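You operate a simulated robot arm through the tools that you are given. There is no shell and no other tool. Be economical: measure what you need, move in short steps, check, and stop when the job is done.

Carry out the task below with a simulated two-armed robot. There is one attempt and no reset: what you move stays moved.

JOB
Take the lid off the black tub and lay it down on the cardboard with black tape.

It is judged by the outcome, as a careful person would: the job done as asked, and still so three seconds after it is handed in. It fails if anything else is knocked over, pushed out of place, dropped, spilled or broken. Lids that push on must go on centred and level and be pressed home; caps that screw on are set level and turned clockwise until they are tight.

ROBOT AND FRAMES
Two 7-joint arms with two-finger parallel grippers on one trunk, on a base that drives. Base frame: it is fixed to the floor where the robot stands at the start and does not move with it; the origin is under the middle of the robot, x ahead of it, y to its left, z up. Units: cm, degrees, N and s.
The left shoulder is at the start at [6, 18.9, 125.3], the right one opposite. With the tool pointing down near the work surface each hand reaches from about 10 to 66 cm from the robot's upright axis, wherever it stands, measured 20 degrees to its own side. Payload 3.43 kg a hand.
Tool frame (each hand has its own): the origin (TCP) lies between the finger pads and is the grasp point; the fingertips stand 3 cm ahead of it; z points along the fingers, y is the line along which they close. The gripper opens to 9.4 cm. The fingers are 2.8 cm wide and 1 cm thick; the gripper's body (5 by 9.6 cm) begins 5.5 cm behind the TCP.
Orientation is that of the tool frame in the base frame, as [roll, pitch, yaw] about the fixed x, y, z axes, in that order (R = Rz(yaw) Ry(pitch) Rx(roll)). With the fingers straight down and closing along the base's y, the tool's x points along the base's -x, its y along +y and its z along -z.

CONTROLS
- The arms move only by the tool apply_moves. It takes "left_steps", "right_steps" or both (then of equal length, played together; a hand with none holds still); each is text: rows parted by semicolons, each of 7 numbers parted by spaces: the shift along the base's x, y, z in cm, then the turn, a rotation vector about the base's x, y, z in degrees, then the closure, from 0 (fully open) to 1 (shut). In form: dx dy dz rx ry rz grip; .... A call has 1 to 8 rows; each row shifts and turns the commanded pose from where the row before left it. A row lasts 0.2 s, in which the tool goes at most 5 cm and 8.6 degrees; a call with a longer step from one row to the next is refused whole, and so is a gripper value outside its range. Where a pose cannot be reached the arm comes as near as it can. A force on the tool above 40 N (or 10 N above the force at the start of the call, whichever is more), or a blocked arm, ends the call early, and 0.2 s more pass. Each finger travels about 15.3 cm/s and halts on what it meets, pressing with about 30 N; the grip force reading is that of the motor and also rises with nothing between the fingers. The clock runs only during rows and for 0.2 s after the last one: add rows that do not move to give the fingers time. The reply holds the time, the measured pose of the TCP, the force on the tool along the base axes, the opening and the grip force, in the units named above and with some noise, with the torque about the TCP (base axes, N m) and any sound that the robot's microphone picked up.
- Cameras (640 x 400 px; columns grow to the right, rows downward): "scene" is now at [0.8, -3.11, 181.34]; the picture's right is [-0.32, -0.95, 0.00], its down [-0.72, 0.25, -0.65] and it looks along [0.61, -0.21, -0.76] (base axes); focal length 294 px, centre (320, 200). "left" rides on the left gripper at [7.6, -1.4, -10.2] in its tool frame; the picture's right is [0.18, 0.98, 0.00], its down [-0.75, 0.14, -0.64] and it looks along [-0.63, 0.12, 0.77] (tool axes); focal length 243 px, centre (320, 200). "right" rides on the right gripper at [7.6, 1.4, -10.2] in its tool frame; the picture's right is [-0.18, 0.98, 0.00], its down [-0.75, -0.14, -0.64] and it looks along [-0.63, -0.12, 0.77] (tool axes); focal length 243 px, centre (320, 200). There is no depth. A picture from a camera that has moved, and an enlarged one, comes with that camera's place and axes in the base frame and with its lens. The place of the scene camera against the robot may be out by one fixed shift of up to 1.8 cm in any direction.
- capture(camera): a new picture of that camera. It takes no simulated time.
- move_column(by): slides the trunk up (or, below 0, down) by that many cm; the arms and the scene camera ride with it, the base frame stays. It gives what a move gives, with no picture.
- drive_base(legs): drives the robot by 1 to 6 legs, each [ahead, left, turn to the left] in cm, cm and degrees, along the robot's own axes; the way and the turn of a leg run together, so that a leg with both is an arc; at most 150 cm and 180 degrees a leg. The arms and the cameras ride along, it lands a little off, and it stops where it bumps. It gives what a move gives.
- head_to(pan, tilt): turns the head with the scene camera to pan (to the left, within 86 degrees either way) and tilt (down, from -29 to 69), counted from straight ahead of the robot. It gives what a move gives.
- inspect(camera, box): a new picture of the part [left, top, right, bottom] of that camera's present view, enlarged. It takes no simulated time.
- close_job(): hands the job in; it is judged then, once.

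Go step by step. Nothing tells you exact positions but the pictures and the camera data: compare them with the known pose of the tool, close in by small moves and look again before you grip or let go. The budget is 120 turns and 100 pictures, counting those below and the enlarged ones. Unless the task says otherwise, let go and move clear before handing in, and close with one line.

The tools are called after "Request:" by a JSON object that holds its "name" and its "arguments". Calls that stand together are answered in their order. apply_moves: Moves the arms, as the interface text tells. Its arguments: {"type":"object","properties":{"left_steps":{"type":"string"},"right_steps":{"type":"string"}},"required":[]} The other tools are called the same way: move_column (by) slides the trunk up or down; drive_base (legs) drives the base; head_to (pan, tilt) turns the head that bears the scene camera; capture (camera) takes a picture; inspect (camera, box) takes an enlarged picture of a part of a camera's view; close_job () hands the job in.

At the start:

```text
clock: 0.0
left_ee_pos: [35.04, 0.66, 128.26]
left_orientation: [-180.0, 0.0, -180.0]
left_force: [-0.2, 0.6, -1.2]
left_ft_torque: [0.01, -0.02, 0.03]
left_gripper_width: 9.4
left_gripper_force: 0.1
right_ee_pos: [27.79, -30.41, 128.08]
right_orientation: [-180.0, 0.0, -180.0]
right_force: [-0.2, 0.0, 0.5]
right_ft_torque: [0.01, -0.02, 0.01]
right_gripper_width: 9.39
right_gripper_force: 0.1
trunk travel left (down, up): [-92.5, 6.5]
robot x, y, heading: [-0.33, -0.27, -0.1]
head pan, tilt: [-18.9, 49.6]
```

scene: 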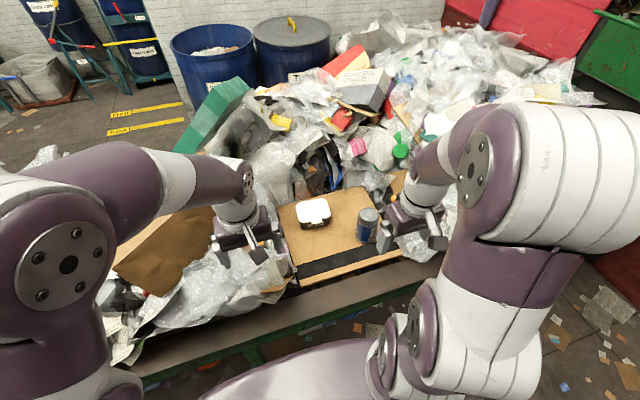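
right: 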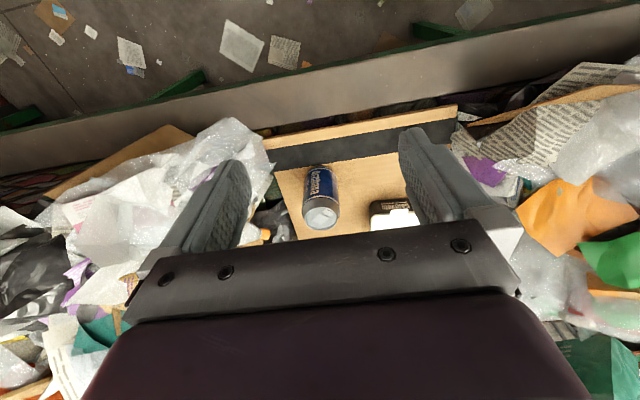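
left: 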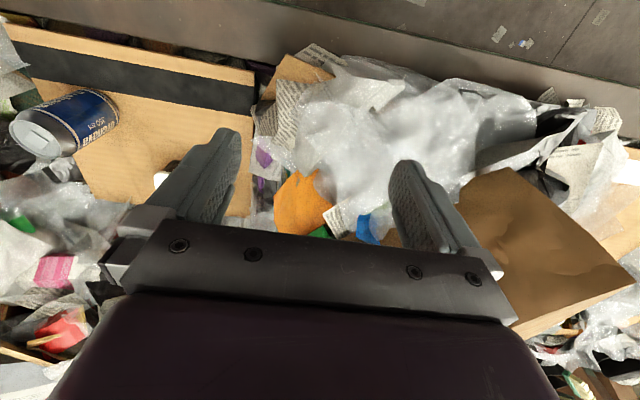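

I see a tub with a white lid and a can standing on a cardboard sheet that has black tape along its near edge. I'll look closer first.

Request:
{"name": "inspect", "arguments": {"camera": "scene", "box": [260, 160, 420, 290]}}

Request:
{"name": "inspect", "arguments": {"camera": "right", "box": [240, 90, 480, 240]}}

```text
3.08 times, centred on (340, 225) of scene
camera zoom: at [0.8, -3.11, 181.34], right [-0.32, -0.95, 0.0], down [-0.72, 0.25, -0.65], along [0.61, -0.21, -0.76], focal length 906 px, centre (258, 123)
```

zoom: 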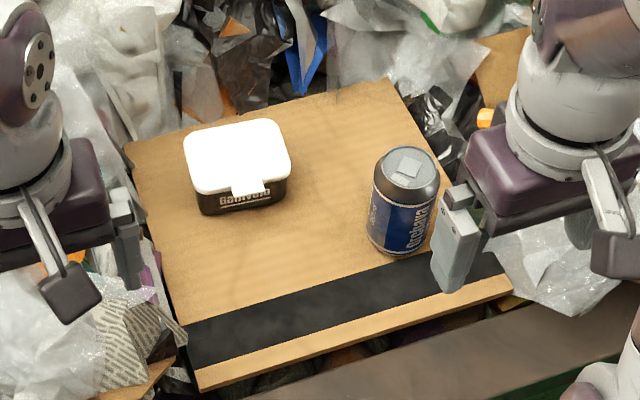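

```text
2.67 times, centred on (360, 165) of right
camera zoom: at [20.21, -29.03, 138.43], right [0.18, 0.98, 0.0], down [0.75, -0.14, 0.64], along [0.63, -0.12, -0.77], focal length 647 px, centre (213, 293)
```

zoom: 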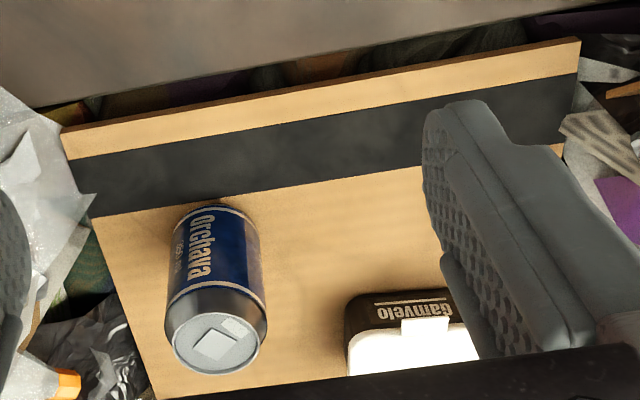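

The lid is roughly at (57, -20, 107). I'll bring the right hand's camera nearer to measure it, staying high.

Request:
{"name": "apply_moves", "arguments": {"right_steps": "2 3 0 0 0 0 0;2 3 0 0 0 0 0;3 2 0 0 0 0 0;3 0 0 0 0 0 0;0 0 0 0 0 0 0"}}

Request:
{"name": "capture", "arguments": {"camera": "right"}}

Request:
{"name": "capture", "arguments": {"camera": "scene"}}

```text
clock: 1.2
left_ee_pos: [34.86, 0.73, 128.33]
left_orientation: [-180.0, 0.0, 179.9]
left_force: [0.8, -0.4, 0.4]
left_ft_torque: [0.0, 0.0, -0.01]
left_gripper_width: 9.41
left_gripper_force: 0.1
right_ee_pos: [37.6, -22.72, 128.16]
right_orientation: [-180.0, 0.0, -180.0]
right_force: [-1.1, -0.2, 0.6]
right_ft_torque: [-0.02, 0.04, 0.04]
right_gripper_width: 9.39
right_gripper_force: 0.0
trunk travel left (down, up): [-92.5, 6.5]
robot x, y, heading: [0.08, -0.13, -0.1]
head pan, tilt: [-18.9, 49.6]
```

```text
94 pictures are left
camera right: at [30.05, -21.25, 138.43], right [0.18, 0.98, 0.0], down [0.75, -0.14, 0.64], along [0.63, -0.12, -0.77], focal length 243 px, centre (320, 200)
```

right: 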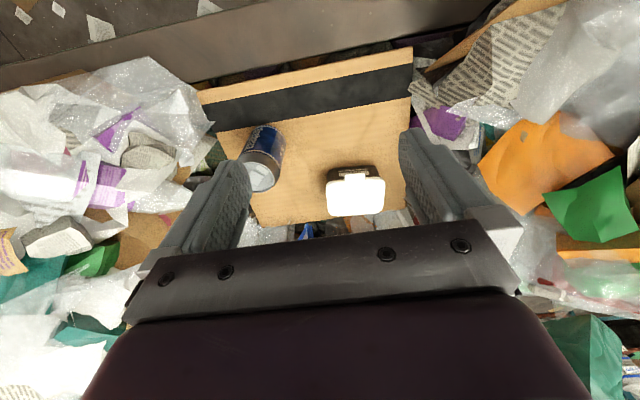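

```text
93 pictures are left
camera scene: at [0.71, -3.08, 181.35], right [-0.32, -0.95, 0.0], down [-0.72, 0.25, -0.65], along [0.61, -0.21, -0.76], focal length 294 px, centre (320, 200)
```

scene: 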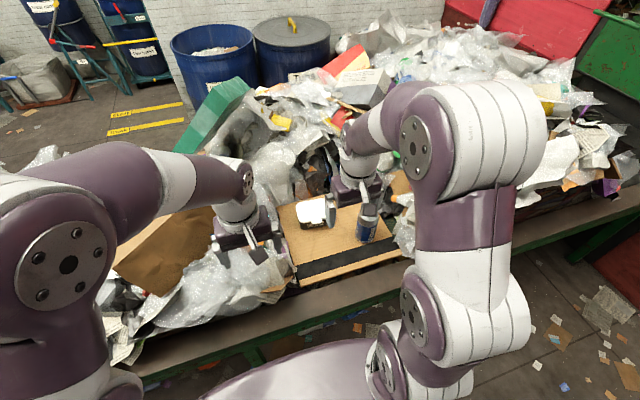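

Request:
{"name": "inspect", "arguments": {"camera": "right", "box": [220, 70, 420, 230]}}

```text
2.50 times, centred on (320, 150) of right
camera zoom: at [30.05, -21.25, 138.43], right [0.18, 0.98, 0.0], down [0.75, -0.14, 0.64], along [0.63, -0.12, -0.77], focal length 606 px, centre (320, 325)
```

zoom: 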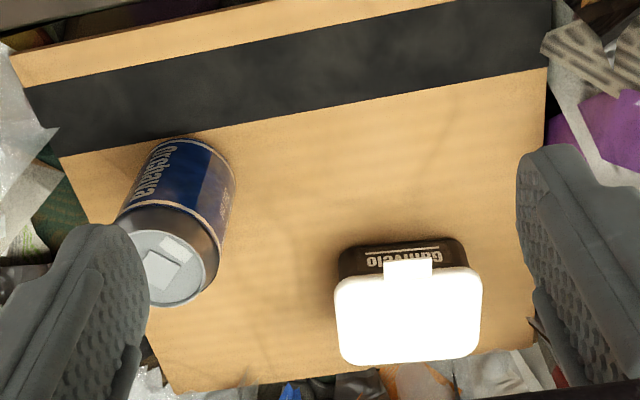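

The lid is about 10.6 wide (y) by 8.1 deep (x), centred near (60, -20, 102), with a tab toward the robot. The can's top is at about 107. I'll lower the hand in front of the tub for a lower-angle look.

Request:
{"name": "apply_moves", "arguments": {"right_steps": "-2 1 -4 0 0 0 0;-2 1 -4 0 0 0 0;0 1 -4 0 -8 0 0;0 0 0 0 -8 0 0;0 0 0 0 -8 0 0;0 0 0 0 0 0 0"}}

Request:
{"name": "capture", "arguments": {"camera": "right"}}

```text
clock: 2.6
left_ee_pos: [35.02, 0.56, 128.25]
left_orientation: [-180.0, 0.0, -180.0]
left_force: [-0.7, 0.2, -0.2]
left_ft_torque: [-0.03, -0.01, 0.01]
left_gripper_width: 9.38
left_gripper_force: 0.1
right_ee_pos: [33.94, -19.45, 116.18]
right_orientation: [180.0, 24.0, 179.9]
right_force: [0.4, 0.1, 0.4]
right_ft_torque: [-0.02, -0.02, 0.0]
right_gripper_width: 9.41
right_gripper_force: 0.0
trunk travel left (down, up): [-92.5, 6.5]
robot x, y, heading: [-0.11, -0.47, -0.1]
head pan, tilt: [-18.9, 49.6]
```

```text
91 pictures are left
camera right: at [22.79, -17.96, 122.46], right [0.17, 0.98, 0.08], down [0.43, -0.14, 0.89], along [0.89, -0.12, -0.44], focal length 243 px, centre (320, 200)
```

right: 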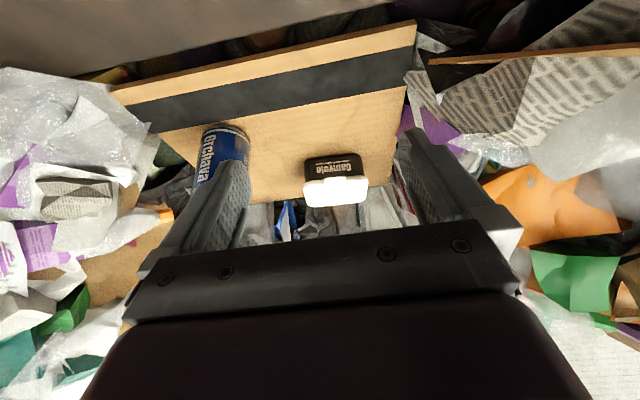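

Request:
{"name": "apply_moves", "arguments": {"right_steps": "4 -0.5 -2 0 -6 0 0;4 -0.5 -2 0 -6 0 0;2 0 -2 0 -6 0 0;0 0 0 0 0 0 0"}}

Request:
{"name": "inspect", "arguments": {"camera": "right", "box": [180, 60, 440, 230]}}

```text
clock: 3.6
left_ee_pos: [34.88, 0.67, 128.28]
left_orientation: [-180.0, 0.0, -179.9]
left_force: [-0.5, 0.5, -0.7]
left_ft_torque: [-0.02, 0.04, 0.01]
left_gripper_width: 9.39
left_gripper_force: 0.1
right_ee_pos: [43.8, -20.14, 109.97]
right_orientation: [180.0, 42.1, 180.0]
right_force: [0.0, 0.5, -0.6]
right_ft_torque: [-0.01, 0.01, 0.03]
right_gripper_width: 9.4
right_gripper_force: 0.1
trunk travel left (down, up): [-92.5, 6.5]
robot x, y, heading: [0.16, -0.33, 0.2]
head pan, tilt: [-18.9, 49.6]
```

```text
2.35 times, centred on (310, 145) of right
camera zoom: at [31.3, -18.75, 112.67], right [0.14, 0.98, 0.12], down [0.13, -0.14, 0.98], along [0.98, -0.12, -0.15], focal length 571 px, centre (344, 329)
```

zoom: 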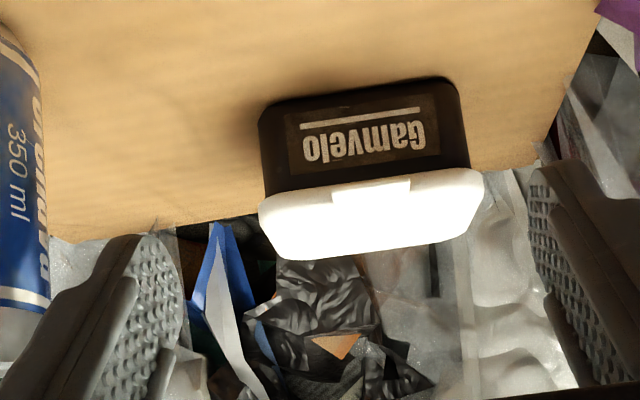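

Triangulating with this view puts the tab tip at (54.0, -21.3, 103.3), the lid top at about 104.5 and the lid's centre near (58.5, -20.1), turned about -5°. I'll raise the hand, level it and turn it so that the fingers close along the lid's short side.

Request:
{"name": "apply_moves", "arguments": {"right_steps": "-1 0 3 0 7 0 0;-1 0 3 0 7 0 0;0 0 3 0 7 0 0;0 0 2 0 7 0 0;0 0 1 0 7 0 0;0 0 0 0 7.1 0 0;0 0 0 0 0 8.5 0;0 0 0 0 0 8.5 0"}}

Request:
{"name": "apply_moves", "arguments": {"right_steps": "1 0 0 0 0 8.5 0;1 0 0 0 0 8.5 0;1 0 0 0 0 8.5 0;1 0 0 0 0 8.5 0;1 0 0 0 0 8.5 0;1 0 0 0 0 8.5 0;1 0 0 0 0 8.5 0;1 0 0 0 0 8.5 0"}}

Request:
{"name": "capture", "arguments": {"camera": "right"}}

Request:
{"name": "capture", "arguments": {"camera": "scene"}}

```text
clock: 5.4
left_ee_pos: [34.75, 0.65, 128.4]
left_orientation: [-180.0, 0.0, 179.9]
left_force: [0.3, -0.3, 0.2]
left_ft_torque: [0.03, 0.03, 0.01]
left_gripper_width: 9.39
left_gripper_force: 0.1
right_ee_pos: [42.23, -21.36, 120.58]
right_orientation: [-177.5, 5.8, -163.1]
right_force: [-0.6, 1.0, 0.4]
right_ft_torque: [-0.01, -0.01, 0.01]
right_gripper_width: 9.42
right_gripper_force: 0.1
right hand out of reach, approached as far as the arm can: row 3, 4
trunk travel left (down, up): [-92.5, 6.5]
robot x, y, heading: [0.21, -0.06, -0.1]
head pan, tilt: [-18.9, 49.6]
```

```text
clock: 7.2
left_ee_pos: [34.92, 0.58, 128.22]
left_orientation: [180.0, 0.0, 180.0]
left_force: [0.1, 0.4, 0.2]
left_ft_torque: [0.0, -0.03, 0.0]
left_gripper_width: 9.41
left_gripper_force: 0.0
right_ee_pos: [50.52, -21.46, 120.51]
right_orientation: [-177.5, 6.0, -94.9]
right_force: [1.2, 0.3, 0.8]
right_ft_torque: [-0.02, -0.04, -0.03]
right_gripper_width: 9.43
right_gripper_force: 0.1
trunk travel left (down, up): [-92.5, 6.5]
robot x, y, heading: [0.15, 0.18, -0.0]
head pan, tilt: [-18.9, 49.6]
```

```text
89 pictures are left
camera right: at [47.8, -29.86, 129.9], right [-0.96, 0.27, -0.02], down [0.17, 0.67, 0.72], along [0.21, 0.69, -0.69], focal length 243 px, centre (320, 200)
```

right: 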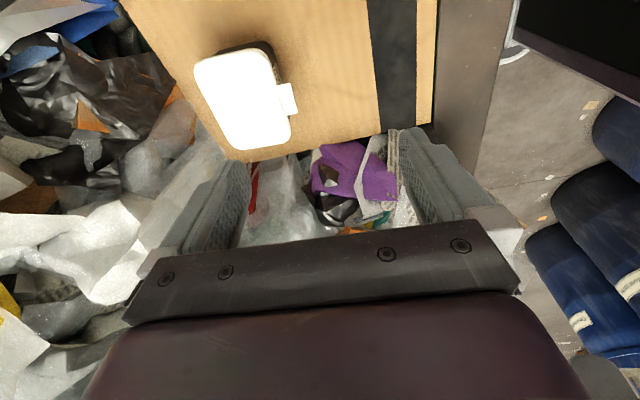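

```text
88 pictures are left
camera scene: at [0.86, -3.11, 181.34], right [-0.32, -0.95, 0.0], down [-0.72, 0.25, -0.65], along [0.61, -0.21, -0.76], focal length 294 px, centre (320, 200)
```

scene: 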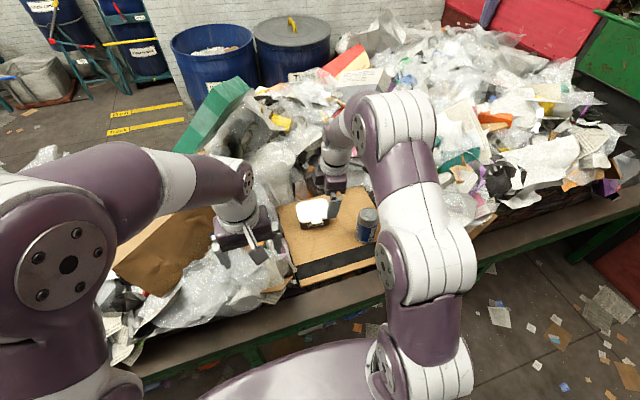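

Request:
{"name": "apply_moves", "arguments": {"right_steps": "0 0 0 -5.8 3 0 0;0 0 0 0 0 0 0"}}

Request:
{"name": "inspect", "arguments": {"camera": "right", "box": [150, 10, 390, 160]}}

```text
clock: 7.8
left_ee_pos: [34.87, 0.64, 128.22]
left_orientation: [179.9, -0.1, 180.0]
left_force: [-0.4, -0.2, -0.6]
left_ft_torque: [0.0, 0.03, -0.02]
left_gripper_width: 9.37
left_gripper_force: 0.1
right_ee_pos: [50.37, -21.31, 120.5]
right_orientation: [-180.0, -0.1, -95.2]
right_force: [0.0, 0.0, -0.7]
right_ft_torque: [0.04, 0.01, 0.03]
right_gripper_width: 9.38
right_gripper_force: 0.0
trunk travel left (down, up): [-92.5, 6.5]
robot x, y, heading: [-0.09, -0.26, 0.5]
head pan, tilt: [-18.9, 49.6]
```

```text
2.67 times, centred on (270, 85) of right
camera zoom: at [48.23, -28.84, 130.84], right [-0.96, 0.27, 0.0], down [0.21, 0.74, 0.64], along [0.17, 0.62, -0.77], focal length 647 px, centre (453, 507)
```

zoom: 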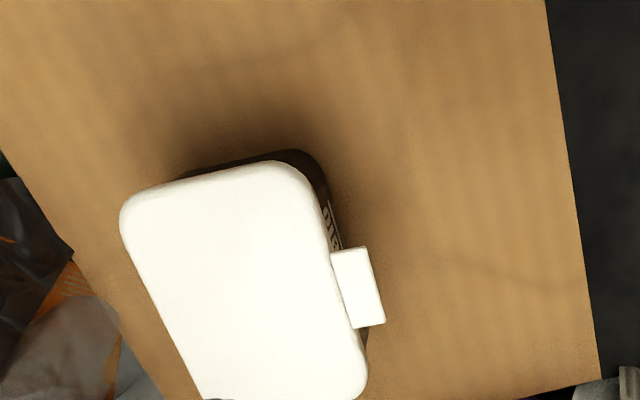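

The tab sticks out about 1.4 cm, so I'll grip the lid's skirt across its short side, just right of the tab, at about (59.1, -23.5). I'll move above that spot first.

Request:
{"name": "apply_moves", "arguments": {"right_steps": "3 -1 0 0 0 0 0;3 -1 -1 0 0 0 0;2.7 -0.2 -3 0 0 0 0;0 0 -4 0 0 0 0;0 0 0 0 0 0 0"}}

Request:
{"name": "capture", "arguments": {"camera": "right"}}

Request:
{"name": "capture", "arguments": {"camera": "scene"}}

```text
clock: 9.0
left_ee_pos: [34.94, 0.63, 128.25]
left_orientation: [180.0, 0.1, -180.0]
left_force: [-0.6, -0.5, 0.1]
left_ft_torque: [0.0, 0.02, 0.01]
left_gripper_width: 9.41
left_gripper_force: 0.0
right_ee_pos: [58.64, -23.67, 112.46]
right_orientation: [-180.0, -0.1, -95.2]
right_force: [-0.3, 0.2, -0.1]
right_ft_torque: [-0.01, 0.01, -0.04]
right_gripper_width: 9.4
right_gripper_force: 0.0
right hand out of reach, approached as far as the arm can: row 3
trunk travel left (down, up): [-92.5, 6.5]
robot x, y, heading: [0.44, -0.37, -0.4]
head pan, tilt: [-18.9, 49.6]
```

```text
86 pictures are left
camera right: at [56.43, -31.03, 122.89], right [-0.96, 0.27, 0.0], down [0.21, 0.74, 0.64], along [0.18, 0.62, -0.77], focal length 243 px, centre (320, 200)
```

right: 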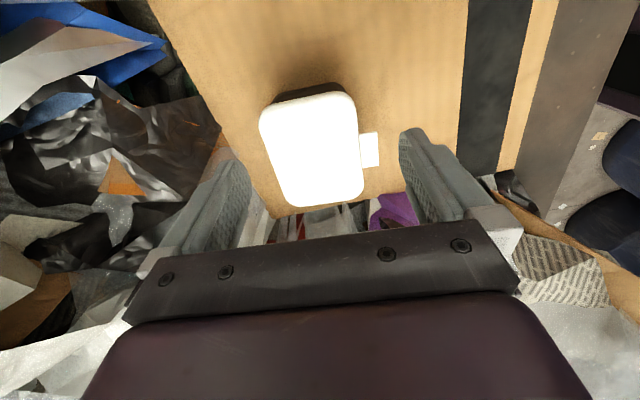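

```text
85 pictures are left
camera scene: at [0.78, -3.09, 181.34], right [-0.32, -0.95, 0.0], down [-0.72, 0.25, -0.65], along [0.61, -0.21, -0.76], focal length 294 px, centre (320, 200)
```

scene: 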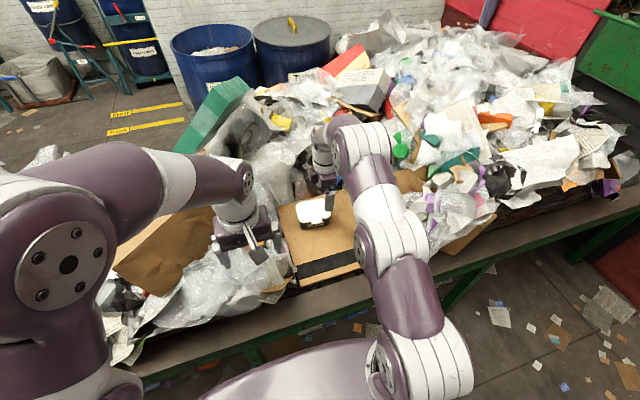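

The lid's centre refines to about (59.8, -20.5). I'll shift 0.8 forward and come down to just above lid height.

Request:
{"name": "apply_moves", "arguments": {"right_steps": "0.8 -0.1 -2 0 0 0 0;0 0 -2 0 0 0 0;0 0 0 0 0 0 0"}}

Request:
{"name": "capture", "arguments": {"camera": "right"}}

Request:
{"name": "inspect", "arguments": {"camera": "scene", "box": [270, 150, 380, 250]}}

```text
clock: 9.8
left_ee_pos: [34.92, 0.58, 128.24]
left_orientation: [180.0, 0.0, -180.0]
left_force: [-0.3, -0.1, -0.6]
left_ft_torque: [0.01, 0.01, 0.02]
left_gripper_width: 9.39
left_gripper_force: 0.3
right_ee_pos: [59.48, -23.77, 108.35]
right_orientation: [-179.9, -0.1, -95.2]
right_force: [-0.9, 0.0, 0.1]
right_ft_torque: [0.0, -0.03, 0.01]
right_gripper_width: 9.4
right_gripper_force: 0.1
trunk travel left (down, up): [-92.5, 6.5]
robot x, y, heading: [0.13, -0.13, -0.1]
head pan, tilt: [-18.9, 49.6]
```

```text
84 pictures are left
camera right: at [57.24, -31.17, 118.66], right [-0.96, 0.27, 0.0], down [0.21, 0.74, 0.64], along [0.18, 0.62, -0.77], focal length 243 px, centre (320, 200)
```

right: 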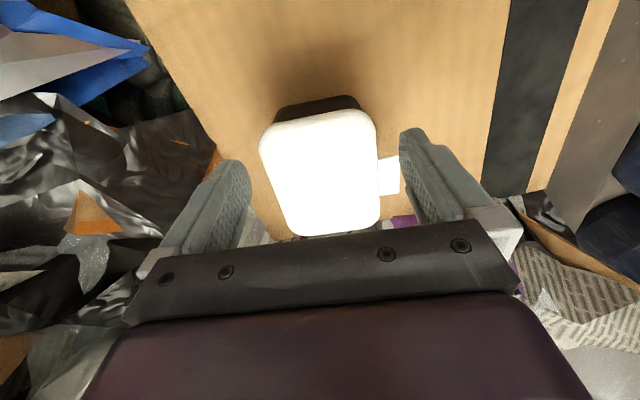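

```text
4.00 times, centred on (325, 200) of scene
camera zoom: at [0.75, -3.08, 181.35], right [-0.32, -0.95, 0.0], down [-0.72, 0.25, -0.65], along [0.61, -0.21, -0.76], focal length 1178 px, centre (300, 200)
```

zoom: 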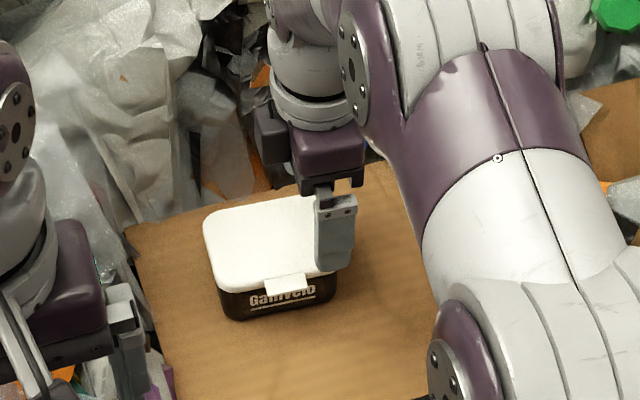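

The fingers straddle the lid with clearance on both sides and clear of the tab. I'll lower so the tips reach the skirt.

Request:
{"name": "apply_moves", "arguments": {"right_steps": "0.1 0 -1.1 0 0 0 0;0 0 -1.1 0 0 0 0;0 0 0 0 0 0 0"}}

Request:
{"name": "capture", "arguments": {"camera": "right"}}

Request:
{"name": "inspect", "arguments": {"camera": "scene", "box": [290, 180, 370, 240]}}

```text
clock: 10.6
left_ee_pos: [34.97, 0.6, 128.35]
left_orientation: [-180.0, 0.0, 180.0]
left_force: [-0.1, 1.2, -0.1]
left_ft_torque: [-0.01, -0.03, 0.02]
left_gripper_width: 9.39
left_gripper_force: 0.0
right_ee_pos: [59.31, -23.76, 106.09]
right_orientation: [-179.9, -0.1, -95.1]
right_force: [0.0, 0.4, 0.8]
right_ft_torque: [-0.03, -0.01, 0.0]
right_gripper_width: 9.41
right_gripper_force: 0.1
trunk travel left (down, up): [-92.5, 6.5]
robot x, y, heading: [0.04, -0.38, -0.2]
head pan, tilt: [-18.9, 49.6]
```

```text
82 pictures are left
camera right: at [57.22, -31.13, 116.47], right [-0.96, 0.27, 0.0], down [0.21, 0.74, 0.64], along [0.18, 0.62, -0.77], focal length 243 px, centre (320, 200)
```

right: 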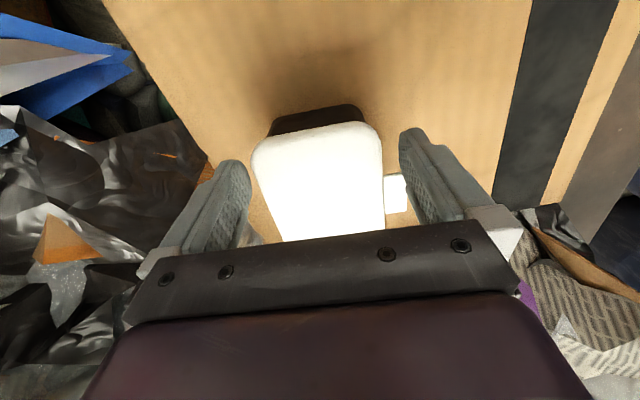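

```text
6.67 times, centred on (330, 210) of scene
camera zoom: at [0.79, -3.09, 181.34], right [-0.32, -0.95, 0.0], down [-0.72, 0.25, -0.65], along [0.61, -0.21, -0.76], focal length 1963 px, centre (253, 133)
```

zoom: 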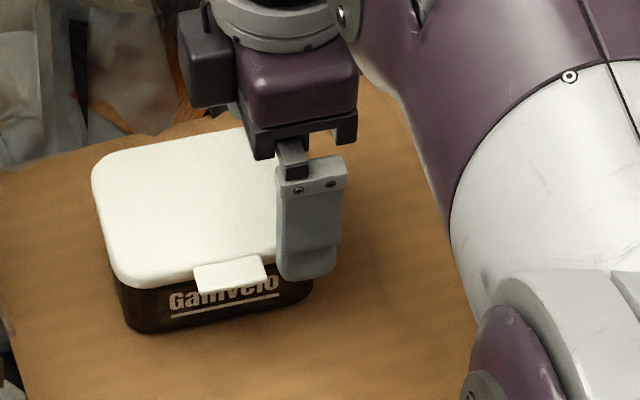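

The tips are level with the upper part of the skirt and the lid is nearly centred between the fingers. I'll nudge 0.15 forward and go down 0.7 more, then check.

Request:
{"name": "apply_moves", "arguments": {"right_steps": "0.15 0 -0.35 0 0 0 0;0 0 -0.35 0 0 0 0;0 0 0 0 0 0 0"}}

Request:
{"name": "inspect", "arguments": {"camera": "right", "box": [200, 90, 460, 260]}}

Request:
{"name": "inspect", "arguments": {"camera": "left", "box": [0, 60, 250, 240]}}

```text
clock: 11.4
left_ee_pos: [34.88, 0.62, 128.41]
left_orientation: [180.0, -0.1, 180.0]
left_force: [0.5, 0.0, -0.5]
left_ft_torque: [-0.03, 0.03, -0.01]
left_gripper_width: 9.41
left_gripper_force: 0.1
right_ee_pos: [59.42, -23.74, 105.18]
right_orientation: [-180.0, -0.2, -95.2]
right_force: [-0.5, -0.2, 0.4]
right_ft_torque: [0.03, -0.01, -0.02]
right_gripper_width: 9.41
right_gripper_force: 0.0
trunk travel left (down, up): [-92.5, 6.5]
robot x, y, heading: [0.03, 0.12, 0.1]
head pan, tilt: [-18.9, 49.6]
```

```text
2.35 times, centred on (330, 175) of right
camera zoom: at [57.35, -31.2, 115.68], right [-0.96, 0.27, 0.0], down [0.21, 0.74, 0.64], along [0.18, 0.62, -0.77], focal length 571 px, centre (296, 259)
```

zoom: 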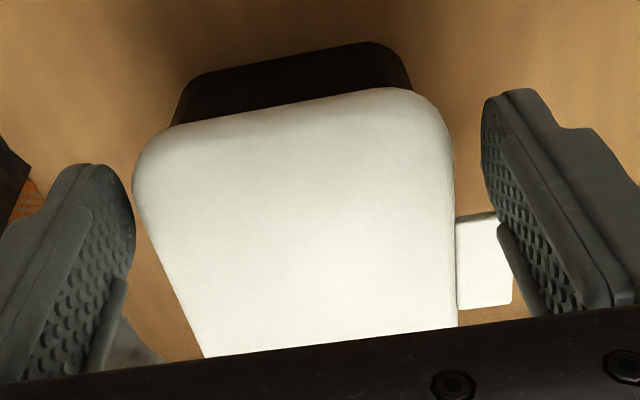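

```text
2.22 times, centred on (125, 150) of left
camera zoom: at [27.39, -0.87, 138.51], right [-0.18, 0.98, 0.0], down [0.75, 0.14, 0.64], along [0.63, 0.12, -0.77], focal length 539 px, centre (753, 311)
```

zoom: 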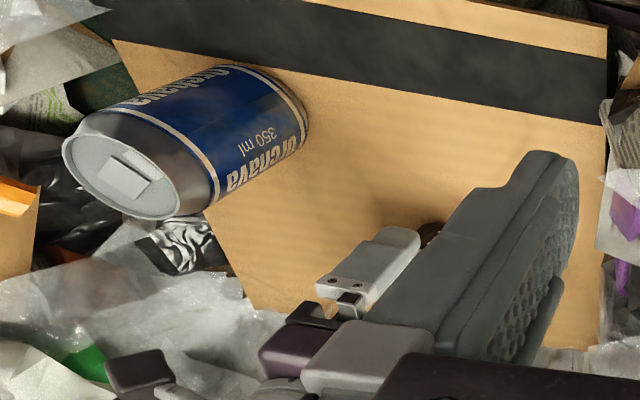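

Request:
{"name": "apply_moves", "arguments": {"right_steps": "0 0 0 0 0 0 0.05;0 0 0 0 0 0 0.08;0 0 0 0 0 0 0.1;0 0 0 0 0 0 0.12;0 0 0 0 0 0 0.14"}}

Request:
{"name": "inspect", "arguments": {"camera": "right", "box": [200, 90, 460, 260]}}

```text
clock: 12.6
left_ee_pos: [34.89, 0.53, 128.31]
left_orientation: [180.0, 0.0, -180.0]
left_force: [0.5, -0.7, -0.7]
left_ft_torque: [0.02, -0.02, 0.0]
left_gripper_width: 9.41
left_gripper_force: 0.1
right_ee_pos: [59.59, -23.82, 105.35]
right_orientation: [179.9, -0.1, -95.2]
right_force: [0.6, 1.0, 0.1]
right_ft_torque: [0.02, 0.01, 0.0]
right_gripper_width: 8.16
right_gripper_force: 24.8
trunk travel left (down, up): [-92.5, 6.5]
robot x, y, heading: [0.09, -0.12, 0.2]
head pan, tilt: [-18.9, 49.6]
```

```text
2.35 times, centred on (330, 175) of right
camera zoom: at [57.36, -31.2, 115.68], right [-0.96, 0.27, 0.0], down [0.21, 0.74, 0.64], along [0.18, 0.62, -0.77], focal length 571 px, centre (296, 259)
```

zoom: 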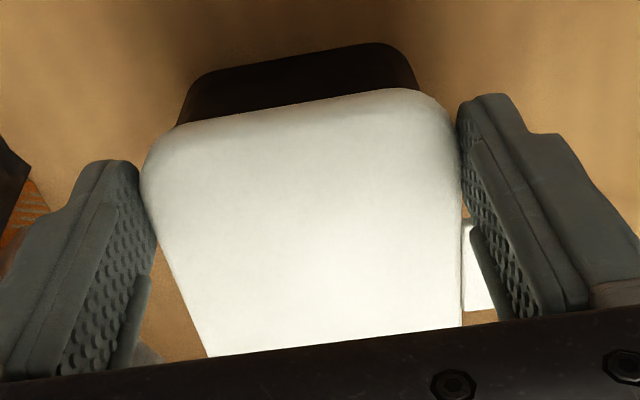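

The fingers hold the skirt at 8.16 cm. Now I'll lift a little with a firm grip and watch the force.

Request:
{"name": "apply_moves", "arguments": {"right_steps": "0 0 0 0 0 0 0.3;0 0 0.3 0 0 0 0.3;0 0 0.3 0 0 0 0.3;0 0 0.4 0 0 0 0.3;0 0 0 0 0 0 0.3"}}

Request:
{"name": "inspect", "arguments": {"camera": "scene", "box": [290, 180, 370, 240]}}

Request:
{"name": "inspect", "arguments": {"camera": "right", "box": [200, 90, 460, 260]}}

```text
clock: 13.8
left_ee_pos: [35.02, 0.64, 128.28]
left_orientation: [180.0, 0.0, 179.9]
left_force: [0.4, 0.0, 0.0]
left_ft_torque: [-0.03, -0.03, 0.02]
left_gripper_width: 9.39
left_gripper_force: 0.1
right_ee_pos: [59.43, -23.7, 106.35]
right_orientation: [-179.9, -0.1, -95.3]
right_force: [-0.6, 0.1, -0.3]
right_ft_torque: [0.02, -0.05, -0.02]
right_gripper_width: 8.13
right_gripper_force: 29.9
trunk travel left (down, up): [-92.5, 6.5]
robot x, y, heading: [0.29, 0.24, -0.3]
head pan, tilt: [-18.9, 49.6]
```

```text
6.67 times, centred on (330, 210) of scene
camera zoom: at [0.82, -3.1, 181.34], right [-0.32, -0.95, 0.0], down [-0.72, 0.25, -0.65], along [0.61, -0.21, -0.76], focal length 1963 px, centre (253, 133)
```

zoom: 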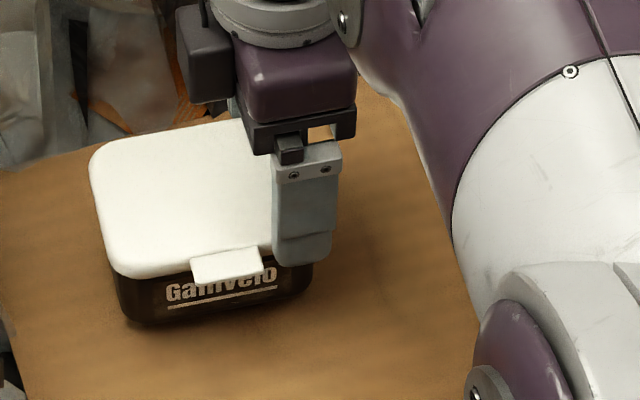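

```text
2.35 times, centred on (330, 175) of right
camera zoom: at [57.34, -31.11, 116.69], right [-0.96, 0.27, 0.0], down [0.21, 0.74, 0.64], along [0.18, 0.62, -0.77], focal length 571 px, centre (296, 259)
```

zoom: 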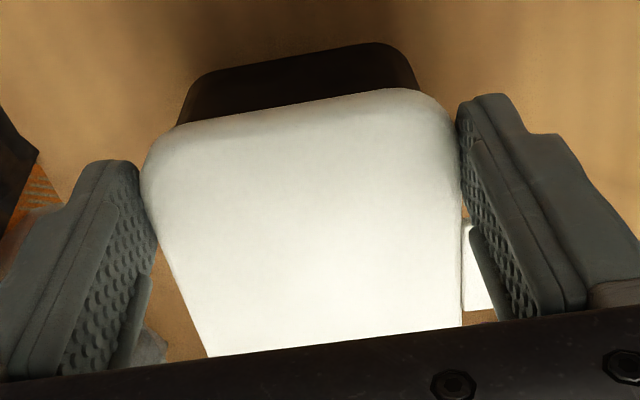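

The tub came up with the lid: it is light and the lid fits tight, so I need the other hand to hold the tub. I'll carry the closed tub up and nearer to me, then grip its body with the left hand from the left side, pull them apart and set the tub back exactly where it stood.

Request:
{"name": "apply_moves", "arguments": {"right_steps": "0 0 1.5 0 0 0 0.3;0 0 2 0 0 0 0.3;-1 0 2 0 0 0 0.3;-2 0 2 0 0 0 0.3;-2 0 2 0 0 0 0.3;-2 0 1.5 0 0 0 0.3;-2 0 1 0 0 0 0.3;-2 0 0 0 0 0 0.3", "left_steps": "0 1 0 -4.94 4.94 4.94 0;0 1 0 -4.94 4.94 4.94 0;0 1 0 -4.94 4.94 4.94 0;0 1 0 -4.94 4.94 4.94 0;0 1 0 -4.94 4.94 4.94 0;0 1 0 -4.94 4.94 4.94 0;0 1 0 -4.94 4.94 4.94 0;0 1 0 -4.94 4.94 4.94 0"}}

Request:
{"name": "capture", "arguments": {"camera": "scene"}}

Request:
{"name": "capture", "arguments": {"camera": "right"}}

```text
clock: 15.6
left_ee_pos: [28.9, 6.15, 117.1]
left_orientation: [-151.1, -47.1, -149.7]
left_force: [0.2, -0.3, 0.4]
left_ft_torque: [-0.01, 0.04, -0.03]
left_gripper_width: 9.4
left_gripper_force: 0.1
left hand out of reach, approached as far as the arm can: row 4, 5, 6, 7, 8
right_ee_pos: [48.35, -23.49, 118.21]
right_orientation: [-180.0, -0.2, -95.2]
right_force: [0.7, -0.1, -0.7]
right_ft_torque: [-0.01, 0.01, 0.02]
right_gripper_width: 8.13
right_gripper_force: 30.2
trunk travel left (down, up): [-92.5, 6.5]
robot x, y, heading: [-0.39, -0.08, -0.2]
head pan, tilt: [-18.9, 49.6]
```

```text
75 pictures are left
camera scene: at [0.93, -2.94, 181.35], right [-0.32, -0.95, 0.0], down [-0.72, 0.25, -0.65], along [0.61, -0.21, -0.76], focal length 294 px, centre (320, 200)
```

scene: 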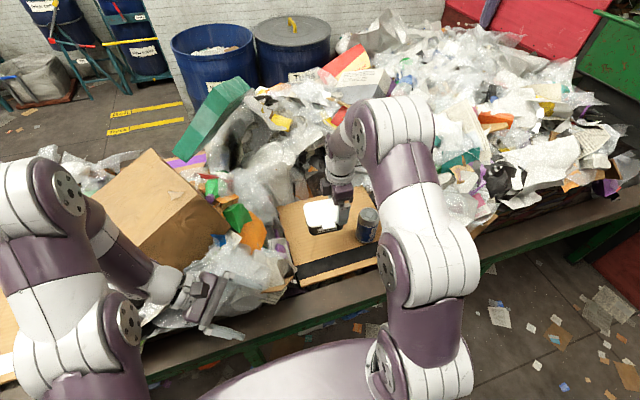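

```text
74 pictures are left
camera right: at [46.21, -30.97, 128.58], right [-0.96, 0.27, 0.0], down [0.21, 0.74, 0.64], along [0.17, 0.62, -0.77], focal length 243 px, centre (320, 200)
```

right: 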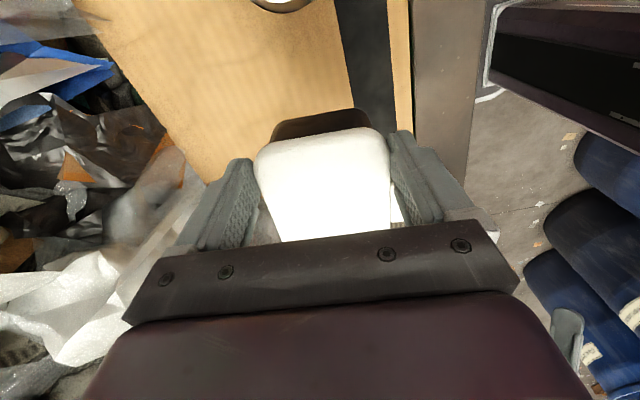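

The tub is held in the air. The left hand reached its limit turning fully sideways, so I'll use a diagonal approach: turn the tub by 30° with the right hand and bring the left hand forward while it turns.

Request:
{"name": "apply_moves", "arguments": {"left_steps": "2 -0.5 1.5 -4.37 2.43 6.43 0;2 -0.5 1.5 -4.37 2.43 6.43 0;2 -1 1 -4.37 2.43 6.43 0;2 -1 0.5 -4.37 2.43 6.43 0;2 -1 0 -4.37 2.43 6.43 0;2 -1 0 -4.37 2.43 6.43 0;2 -1 0 -4.37 2.43 6.43 0;2 -1 0 -4.37 2.43 6.43 0", "right_steps": "1 0 0 0 0 7.5 0.3;1 0 0 0 0 7.5 0.3;1 0 0 0 0 7.5 0.3;1 0 0 0 0 7.5 0.3;1 0 0 0 0 0 0.3;1 0 0 0 0 0 0.3;0 0 0 0 0 0 0.3;0 0 0 0 0 0 0.3"}}

Request:
{"name": "capture", "arguments": {"camera": "scene"}}

Request:
{"name": "capture", "arguments": {"camera": "left"}}

```text
clock: 17.1
left_ee_pos: [19.14, 12.61, 106.97]
left_orientation: [-125.6, -78.8, -130.1]
left_force: [6.2, 0.3, -3.2]
left_ft_torque: [-0.28, 0.46, -0.54]
left_gripper_width: 9.4
left_gripper_force: 0.0
left hand out of reach, approached as far as the arm can: row 1, 2, 3, 4, 5, 6, 7
right_ee_pos: [54.29, -23.56, 118.39]
right_orientation: [-180.0, -0.2, -65.2]
right_force: [0.2, 0.9, -0.5]
right_ft_torque: [0.0, -0.03, -0.01]
right_gripper_width: 8.13
right_gripper_force: 30.0
trunk travel left (down, up): [-92.5, 6.5]
robot x, y, heading: [-0.13, -0.21, 0.1]
head pan, tilt: [-18.9, 49.6]
stopped in row 7 (left hand): the force on the tool passed its limit at 106 N (the readings are from after the stop); the commanded pose is now the measured one
```

```text
73 pictures are left
camera scene: at [0.58, -2.97, 181.35], right [-0.32, -0.95, 0.0], down [-0.72, 0.25, -0.65], along [0.61, -0.21, -0.76], focal length 294 px, centre (320, 200)
```

scene: 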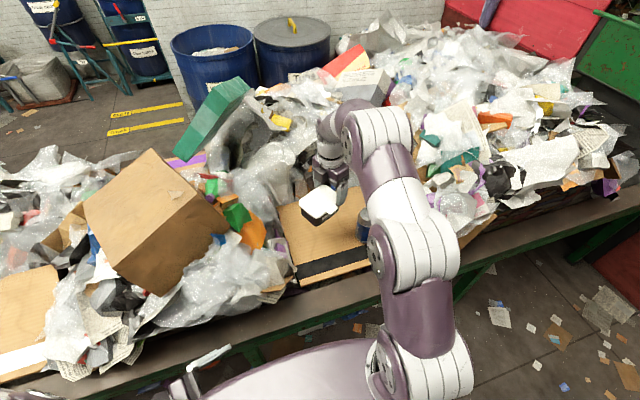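

```text
72 pictures are left
camera left: at [16.91, 21.51, 115.81], right [-0.97, -0.26, 0.02], down [-0.2, 0.7, -0.69], along [0.16, -0.67, -0.73], focal length 243 px, centre (320, 200)
```

left: 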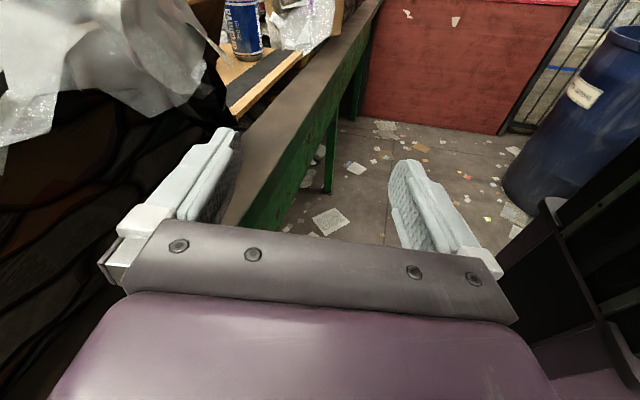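

The left hand folded back and touched something near the body, but its orientation is now nearly what I want. I'll raise it straight up in small steps, then extend it forward.

Request:
{"name": "apply_moves", "arguments": {"left_steps": "0 0 1.5 0 0 0 0;0 0 2 0 0 0 0;0 0 3 0 0 0 0;0 0 3 0 0 0 0;0 0 3 0 0 0 0;0 0 3 0 0 0 0"}}

Request:
{"name": "capture", "arguments": {"camera": "scene"}}

```text
clock: 17.5
left_ee_pos: [19.29, 12.63, 107.32]
left_orientation: [-128.8, -78.6, -126.8]
left_force: [1.0, 0.8, 0.7]
left_ft_torque: [-0.05, 0.13, -0.16]
left_gripper_width: 9.4
left_gripper_force: 0.1
right_ee_pos: [54.44, -23.62, 118.21]
right_orientation: [179.9, -0.1, -65.3]
right_force: [-0.2, 0.6, 0.6]
right_ft_torque: [-0.01, -0.02, -0.04]
right_gripper_width: 8.1
right_gripper_force: 30.1
trunk travel left (down, up): [-92.5, 6.5]
robot x, y, heading: [-0.03, -0.02, -0.1]
head pan, tilt: [-18.9, 49.6]
stopped in row 1 (left hand): the force on the tool passed its limit at 58 N (the readings are from after the stop); the commanded pose is now the measured one
```

```text
71 pictures are left
camera scene: at [0.91, -3.15, 181.34], right [-0.32, -0.95, 0.0], down [-0.72, 0.25, -0.65], along [0.61, -0.21, -0.76], focal length 294 px, centre (320, 200)
```

scene: 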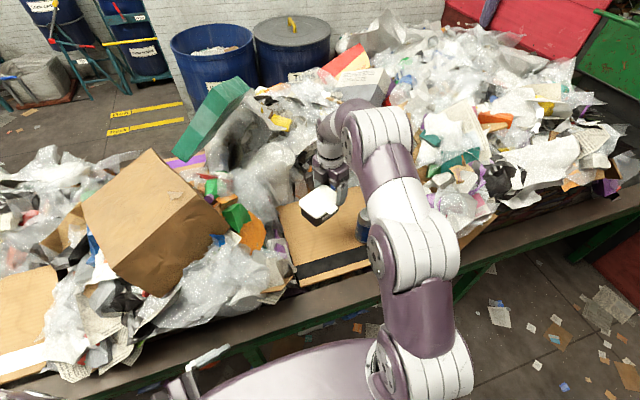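

Request:
{"name": "head_to", "arguments": {"pan": 35, "tilt": 60}}

Request:
{"name": "capture", "arguments": {"camera": "scene"}}

```text
clock: 18.7
left_ee_pos: [19.22, 12.51, 107.4]
left_orientation: [-128.5, -78.4, -127.0]
left_force: [2.9, 0.8, 0.6]
left_ft_torque: [-0.07, 0.31, -0.29]
left_gripper_width: 9.4
left_gripper_force: 0.0
right_ee_pos: [54.48, -23.66, 118.19]
right_orientation: [180.0, -0.2, -65.2]
right_force: [0.4, -0.2, -0.1]
right_ft_torque: [-0.01, -0.01, -0.01]
right_gripper_width: 8.11
right_gripper_force: 29.9
trunk travel left (down, up): [-92.5, 6.5]
robot x, y, heading: [-0.17, -0.16, 0.1]
head pan, tilt: [35.0, 60.0]
```

```text
70 pictures are left
camera scene: at [-1.04, 3.22, 180.04], right [0.57, -0.82, 0.0], down [-0.71, -0.5, -0.5], along [0.41, 0.29, -0.87], focal length 294 px, centre (320, 200)
```

scene: 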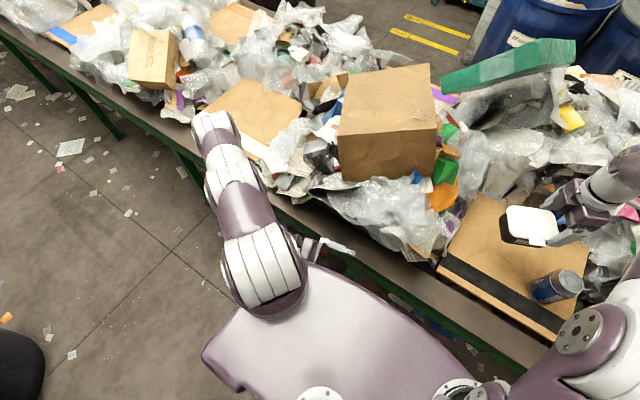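

The left hand is tucked under its forearm beside the trunk. I'll back it out by moving forward while undoing the turn.

Request:
{"name": "apply_moves", "arguments": {"left_steps": "1 0 0 0 0 0 0;1.5 0 0 4.37 -2.43 -6.43 0;2 0 0.5 4.37 -2.43 -6.43 0;2 0 1 4.37 -2.43 -6.43 0;2 0 2 4.37 -2.43 -6.43 0"}}

Request:
{"name": "capture", "arguments": {"camera": "scene"}}

```text
clock: 19.9
left_ee_pos: [24.52, 11.37, 110.49]
left_orientation: [-142.4, -59.1, -140.1]
left_force: [-0.9, 0.3, 0.3]
left_ft_torque: [0.03, 0.01, 0.03]
left_gripper_width: 9.41
left_gripper_force: 0.0
left hand out of reach, approached as far as the arm can: row 1, 2, 3, 4
right_ee_pos: [54.4, -23.74, 118.14]
right_orientation: [-180.0, 0.1, -65.2]
right_force: [0.2, 0.9, -0.3]
right_ft_torque: [0.01, 0.0, 0.02]
right_gripper_width: 8.14
right_gripper_force: 30.6
trunk travel left (down, up): [-92.5, 6.5]
robot x, y, heading: [-0.19, 0.16, -0.2]
head pan, tilt: [35.0, 60.0]
```

```text
69 pictures are left
camera scene: at [-1.02, 3.01, 180.03], right [0.57, -0.82, 0.0], down [-0.71, -0.5, -0.5], along [0.41, 0.29, -0.87], focal length 294 px, centre (320, 200)
```

scene: 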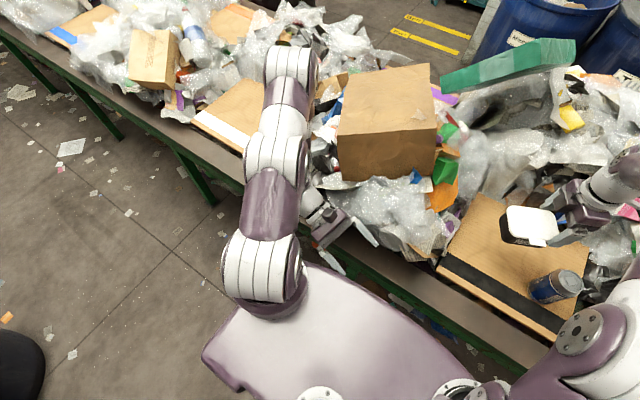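

Turning that way rolls the wrist against its natural range. I'll unwind the left hand to straight down first, then use the natural forward-pitched approach.

Request:
{"name": "apply_moves", "arguments": {"left_steps": "1 0 1.5 4.87 -3.95 -4.96 0;1 0 2 4.87 -3.95 -4.96 0;1 0 2 4.87 -3.95 -4.96 0;1 0 2 4.87 -3.95 -4.96 0;1 0 2 4.87 -3.95 -4.96 0;1 0 2 4.87 -3.95 -4.96 0;1 0 2 4.87 -3.95 -4.96 0;1 0 1 4.87 -3.95 -4.96 0"}}

Request:
{"name": "apply_moves", "arguments": {"left_steps": "1 0 0 4.87 -3.95 -4.96 0;1 0 0 4.87 -3.95 -4.96 0;1 0 0 4.87 -3.95 -4.96 0;0 0 0 0 0 0 0"}}

Request:
{"name": "capture", "arguments": {"camera": "scene"}}

```text
clock: 21.7
left_ee_pos: [32.38, 11.55, 124.94]
left_orientation: [-166.8, -13.5, -166.5]
left_force: [-0.3, 0.4, 0.6]
left_ft_torque: [0.0, 0.04, 0.03]
left_gripper_width: 9.38
left_gripper_force: 0.1
right_ee_pos: [54.29, -23.57, 118.25]
right_orientation: [179.9, -0.1, -65.2]
right_force: [0.3, -0.5, -0.2]
right_ft_torque: [0.0, -0.04, 0.01]
right_gripper_width: 8.13
right_gripper_force: 30.1
trunk travel left (down, up): [-92.5, 6.5]
robot x, y, heading: [-0.08, -0.35, 0.1]
head pan, tilt: [35.0, 60.0]
```

```text
clock: 22.7
left_ee_pos: [35.53, 11.35, 124.83]
left_orientation: [-179.7, 0.1, 179.9]
left_force: [-0.6, -0.2, 0.1]
left_ft_torque: [-0.03, 0.03, -0.04]
left_gripper_width: 9.4
left_gripper_force: 0.1
right_ee_pos: [54.43, -23.59, 118.25]
right_orientation: [-180.0, -0.1, -65.2]
right_force: [0.7, 0.0, 0.3]
right_ft_torque: [0.01, 0.01, -0.01]
right_gripper_width: 8.12
right_gripper_force: 29.8
trunk travel left (down, up): [-92.5, 6.5]
robot x, y, heading: [-0.35, 0.25, 0.0]
head pan, tilt: [35.0, 60.0]
```

```text
68 pictures are left
camera scene: at [-1.05, 3.24, 180.04], right [0.57, -0.82, 0.0], down [-0.71, -0.5, -0.5], along [0.41, 0.29, -0.87], focal length 294 px, centre (320, 200)
```

scene: 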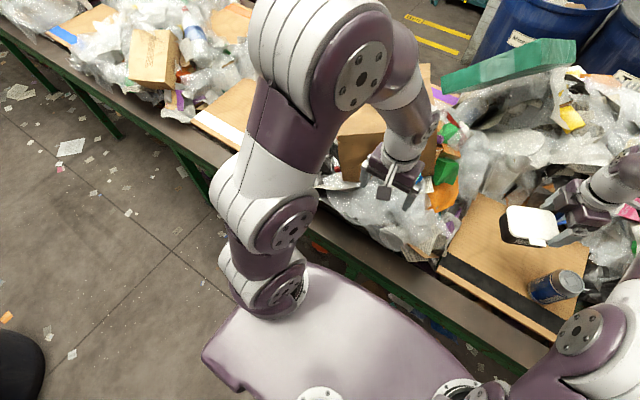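

The left arm is back in a natural pose. Now I'll turn the tub so its left end faces the left hand, and pitch the left hand forward 50°.

Request:
{"name": "apply_moves", "arguments": {"right_steps": "0 1.6 0 0 0 7.5 0.3;0 1.6 0 0 0 7.5 0.3;0.2 1.6 0 0 0 7.5 0.3;0.2 1.6 0 0 0 7.5 0.3;0 0 0 0 0 0 0.3;0 0 0 0 0 0 0.3;0 0 0 0 0 0 0.3;0 0 0 0 0 0 0.3", "left_steps": "0 0 0 0 -7.15 0 0;0 0 0 0 -7.15 0 0;0 0 0 0 -7.15 0 0;0 0 0 0 -7.15 0 0;0 0 0 0 -7.15 0 0;0 0 0 0 -7.15 0 0;0 0 0 0 -7.1 0 0;0 0 0 0 0 0 0"}}

Request:
{"name": "apply_moves", "arguments": {"left_steps": "0 -2 0 0 0 -7.1 0;0 -2 0 0 0 -7.1 0;0 -2 0 0 0 -7.1 0;0 -2 0 0 0 -7.1 0;0 -2 0 0 0 -7.1 0;0 0 0 0 0 0 0"}}

Request:
{"name": "capture", "arguments": {"camera": "left"}}

Request:
{"name": "capture", "arguments": {"camera": "scene"}}

```text
clock: 24.5
left_ee_pos: [35.42, 11.83, 124.81]
left_orientation: [178.7, 45.9, 179.8]
left_force: [-0.9, 0.1, 0.1]
left_ft_torque: [-0.02, -0.02, -0.01]
left_gripper_width: 9.43
left_gripper_force: 0.0
left hand out of reach, approached as far as the arm can: row 5
right_ee_pos: [55.03, -17.1, 118.25]
right_orientation: [-180.0, -0.2, -35.1]
right_force: [0.5, -0.2, -1.2]
right_ft_torque: [-0.02, -0.01, 0.03]
right_gripper_width: 8.13
right_gripper_force: 30.4
trunk travel left (down, up): [-92.5, 6.5]
robot x, y, heading: [-0.1, -0.04, 0.0]
head pan, tilt: [35.0, 60.0]
```

```text
clock: 25.9
left_ee_pos: [31.28, -1.86, 124.2]
left_orientation: [178.8, 45.7, 144.4]
left_force: [-0.1, -0.1, -0.6]
left_ft_torque: [-0.04, 0.03, 0.02]
left_gripper_width: 9.39
left_gripper_force: 0.0
left hand out of reach, approached as far as the arm can: row 3, 4, 5
right_ee_pos: [54.94, -17.09, 118.26]
right_orientation: [180.0, -0.1, -35.0]
right_force: [0.5, -0.2, -1.1]
right_ft_torque: [-0.04, 0.01, 0.03]
right_gripper_width: 8.1
right_gripper_force: 30.0
trunk travel left (down, up): [-92.5, 6.5]
robot x, y, heading: [-0.34, -0.1, -0.0]
head pan, tilt: [35.0, 60.0]
```

```text
67 pictures are left
camera left: at [20.13, 4.08, 125.83], right [0.46, 0.88, -0.12], down [0.12, 0.07, 0.99], along [0.88, -0.47, -0.08], focal length 243 px, centre (320, 200)
```

left: 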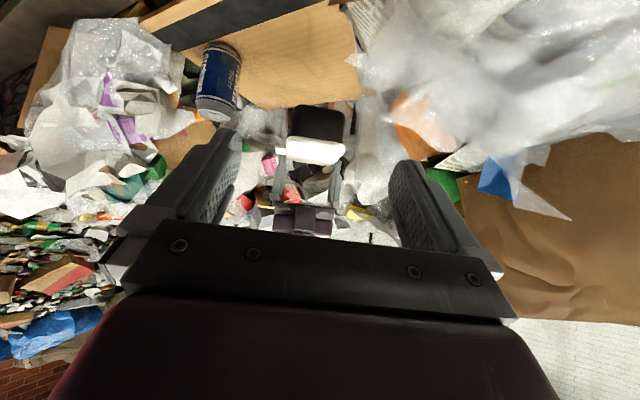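

```text
66 pictures are left
camera scene: at [-1.03, 3.27, 180.04], right [0.57, -0.82, 0.0], down [-0.71, -0.5, -0.5], along [0.41, 0.29, -0.87], focal length 294 px, centre (320, 200)
```

scene: 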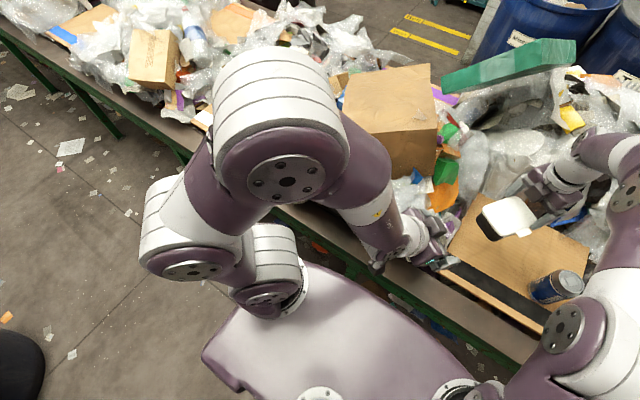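

The left hand now points nicely at the tub's end, and the picture agrees: lid bottom z≈115.2, tub bottom z≈110.5, end face near (47.9, -12.1). I'll go to a pre-grasp spot 8 cm short of it.

Request:
{"name": "apply_moves", "arguments": {"left_steps": "2 -1.1 -2 0 0 0 0;2 -1.1 -2 0 0 0 0;2 -1.1 -2 0 0 0 0;2 -1.1 -2 0 0 0 0;2.1 -1.1 -2 0 0 0 0;0 0 0 0 0 0 0"}}

Request:
{"name": "capture", "arguments": {"camera": "left"}}

Request:
{"name": "capture", "arguments": {"camera": "scene"}}

```text
clock: 27.3
left_ee_pos: [41.33, -8.1, 114.05]
left_orientation: [178.7, 45.7, 144.4]
left_force: [0.0, -0.5, 0.3]
left_ft_torque: [0.01, 0.0, -0.02]
left_gripper_width: 9.42
left_gripper_force: 0.0
left hand out of reach, approached as far as the arm can: row 1
right_ee_pos: [54.92, -17.14, 118.34]
right_orientation: [180.0, -0.1, -35.1]
right_force: [0.3, 0.6, 0.5]
right_ft_torque: [-0.02, 0.04, 0.0]
right_gripper_width: 8.13
right_gripper_force: 30.1
trunk travel left (down, up): [-92.5, 6.5]
robot x, y, heading: [0.04, 0.19, -0.3]
head pan, tilt: [35.0, 60.0]
```

```text
65 pictures are left
camera left: at [30.12, -2.19, 115.71], right [0.45, 0.88, -0.12], down [0.12, 0.07, 0.99], along [0.88, -0.46, -0.08], focal length 243 px, centre (320, 200)
```

left: 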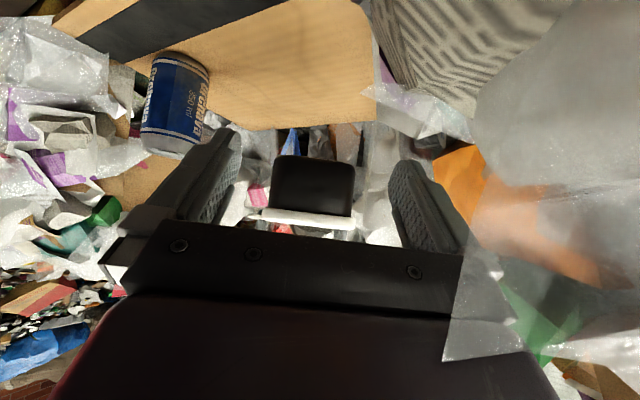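

```text
64 pictures are left
camera scene: at [-1.09, 3.23, 180.04], right [0.57, -0.82, 0.0], down [-0.71, -0.5, -0.5], along [0.41, 0.29, -0.87], focal length 294 px, centre (320, 200)
```

scene: 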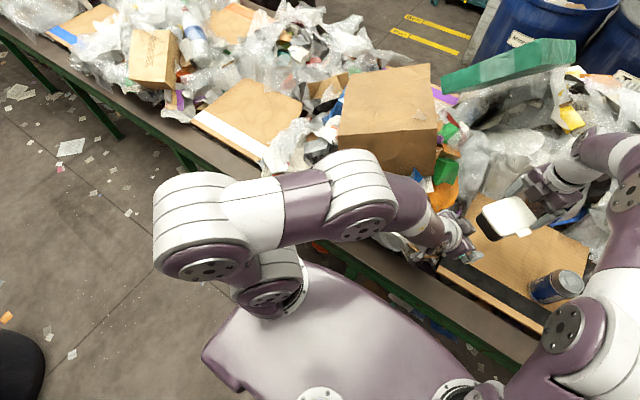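

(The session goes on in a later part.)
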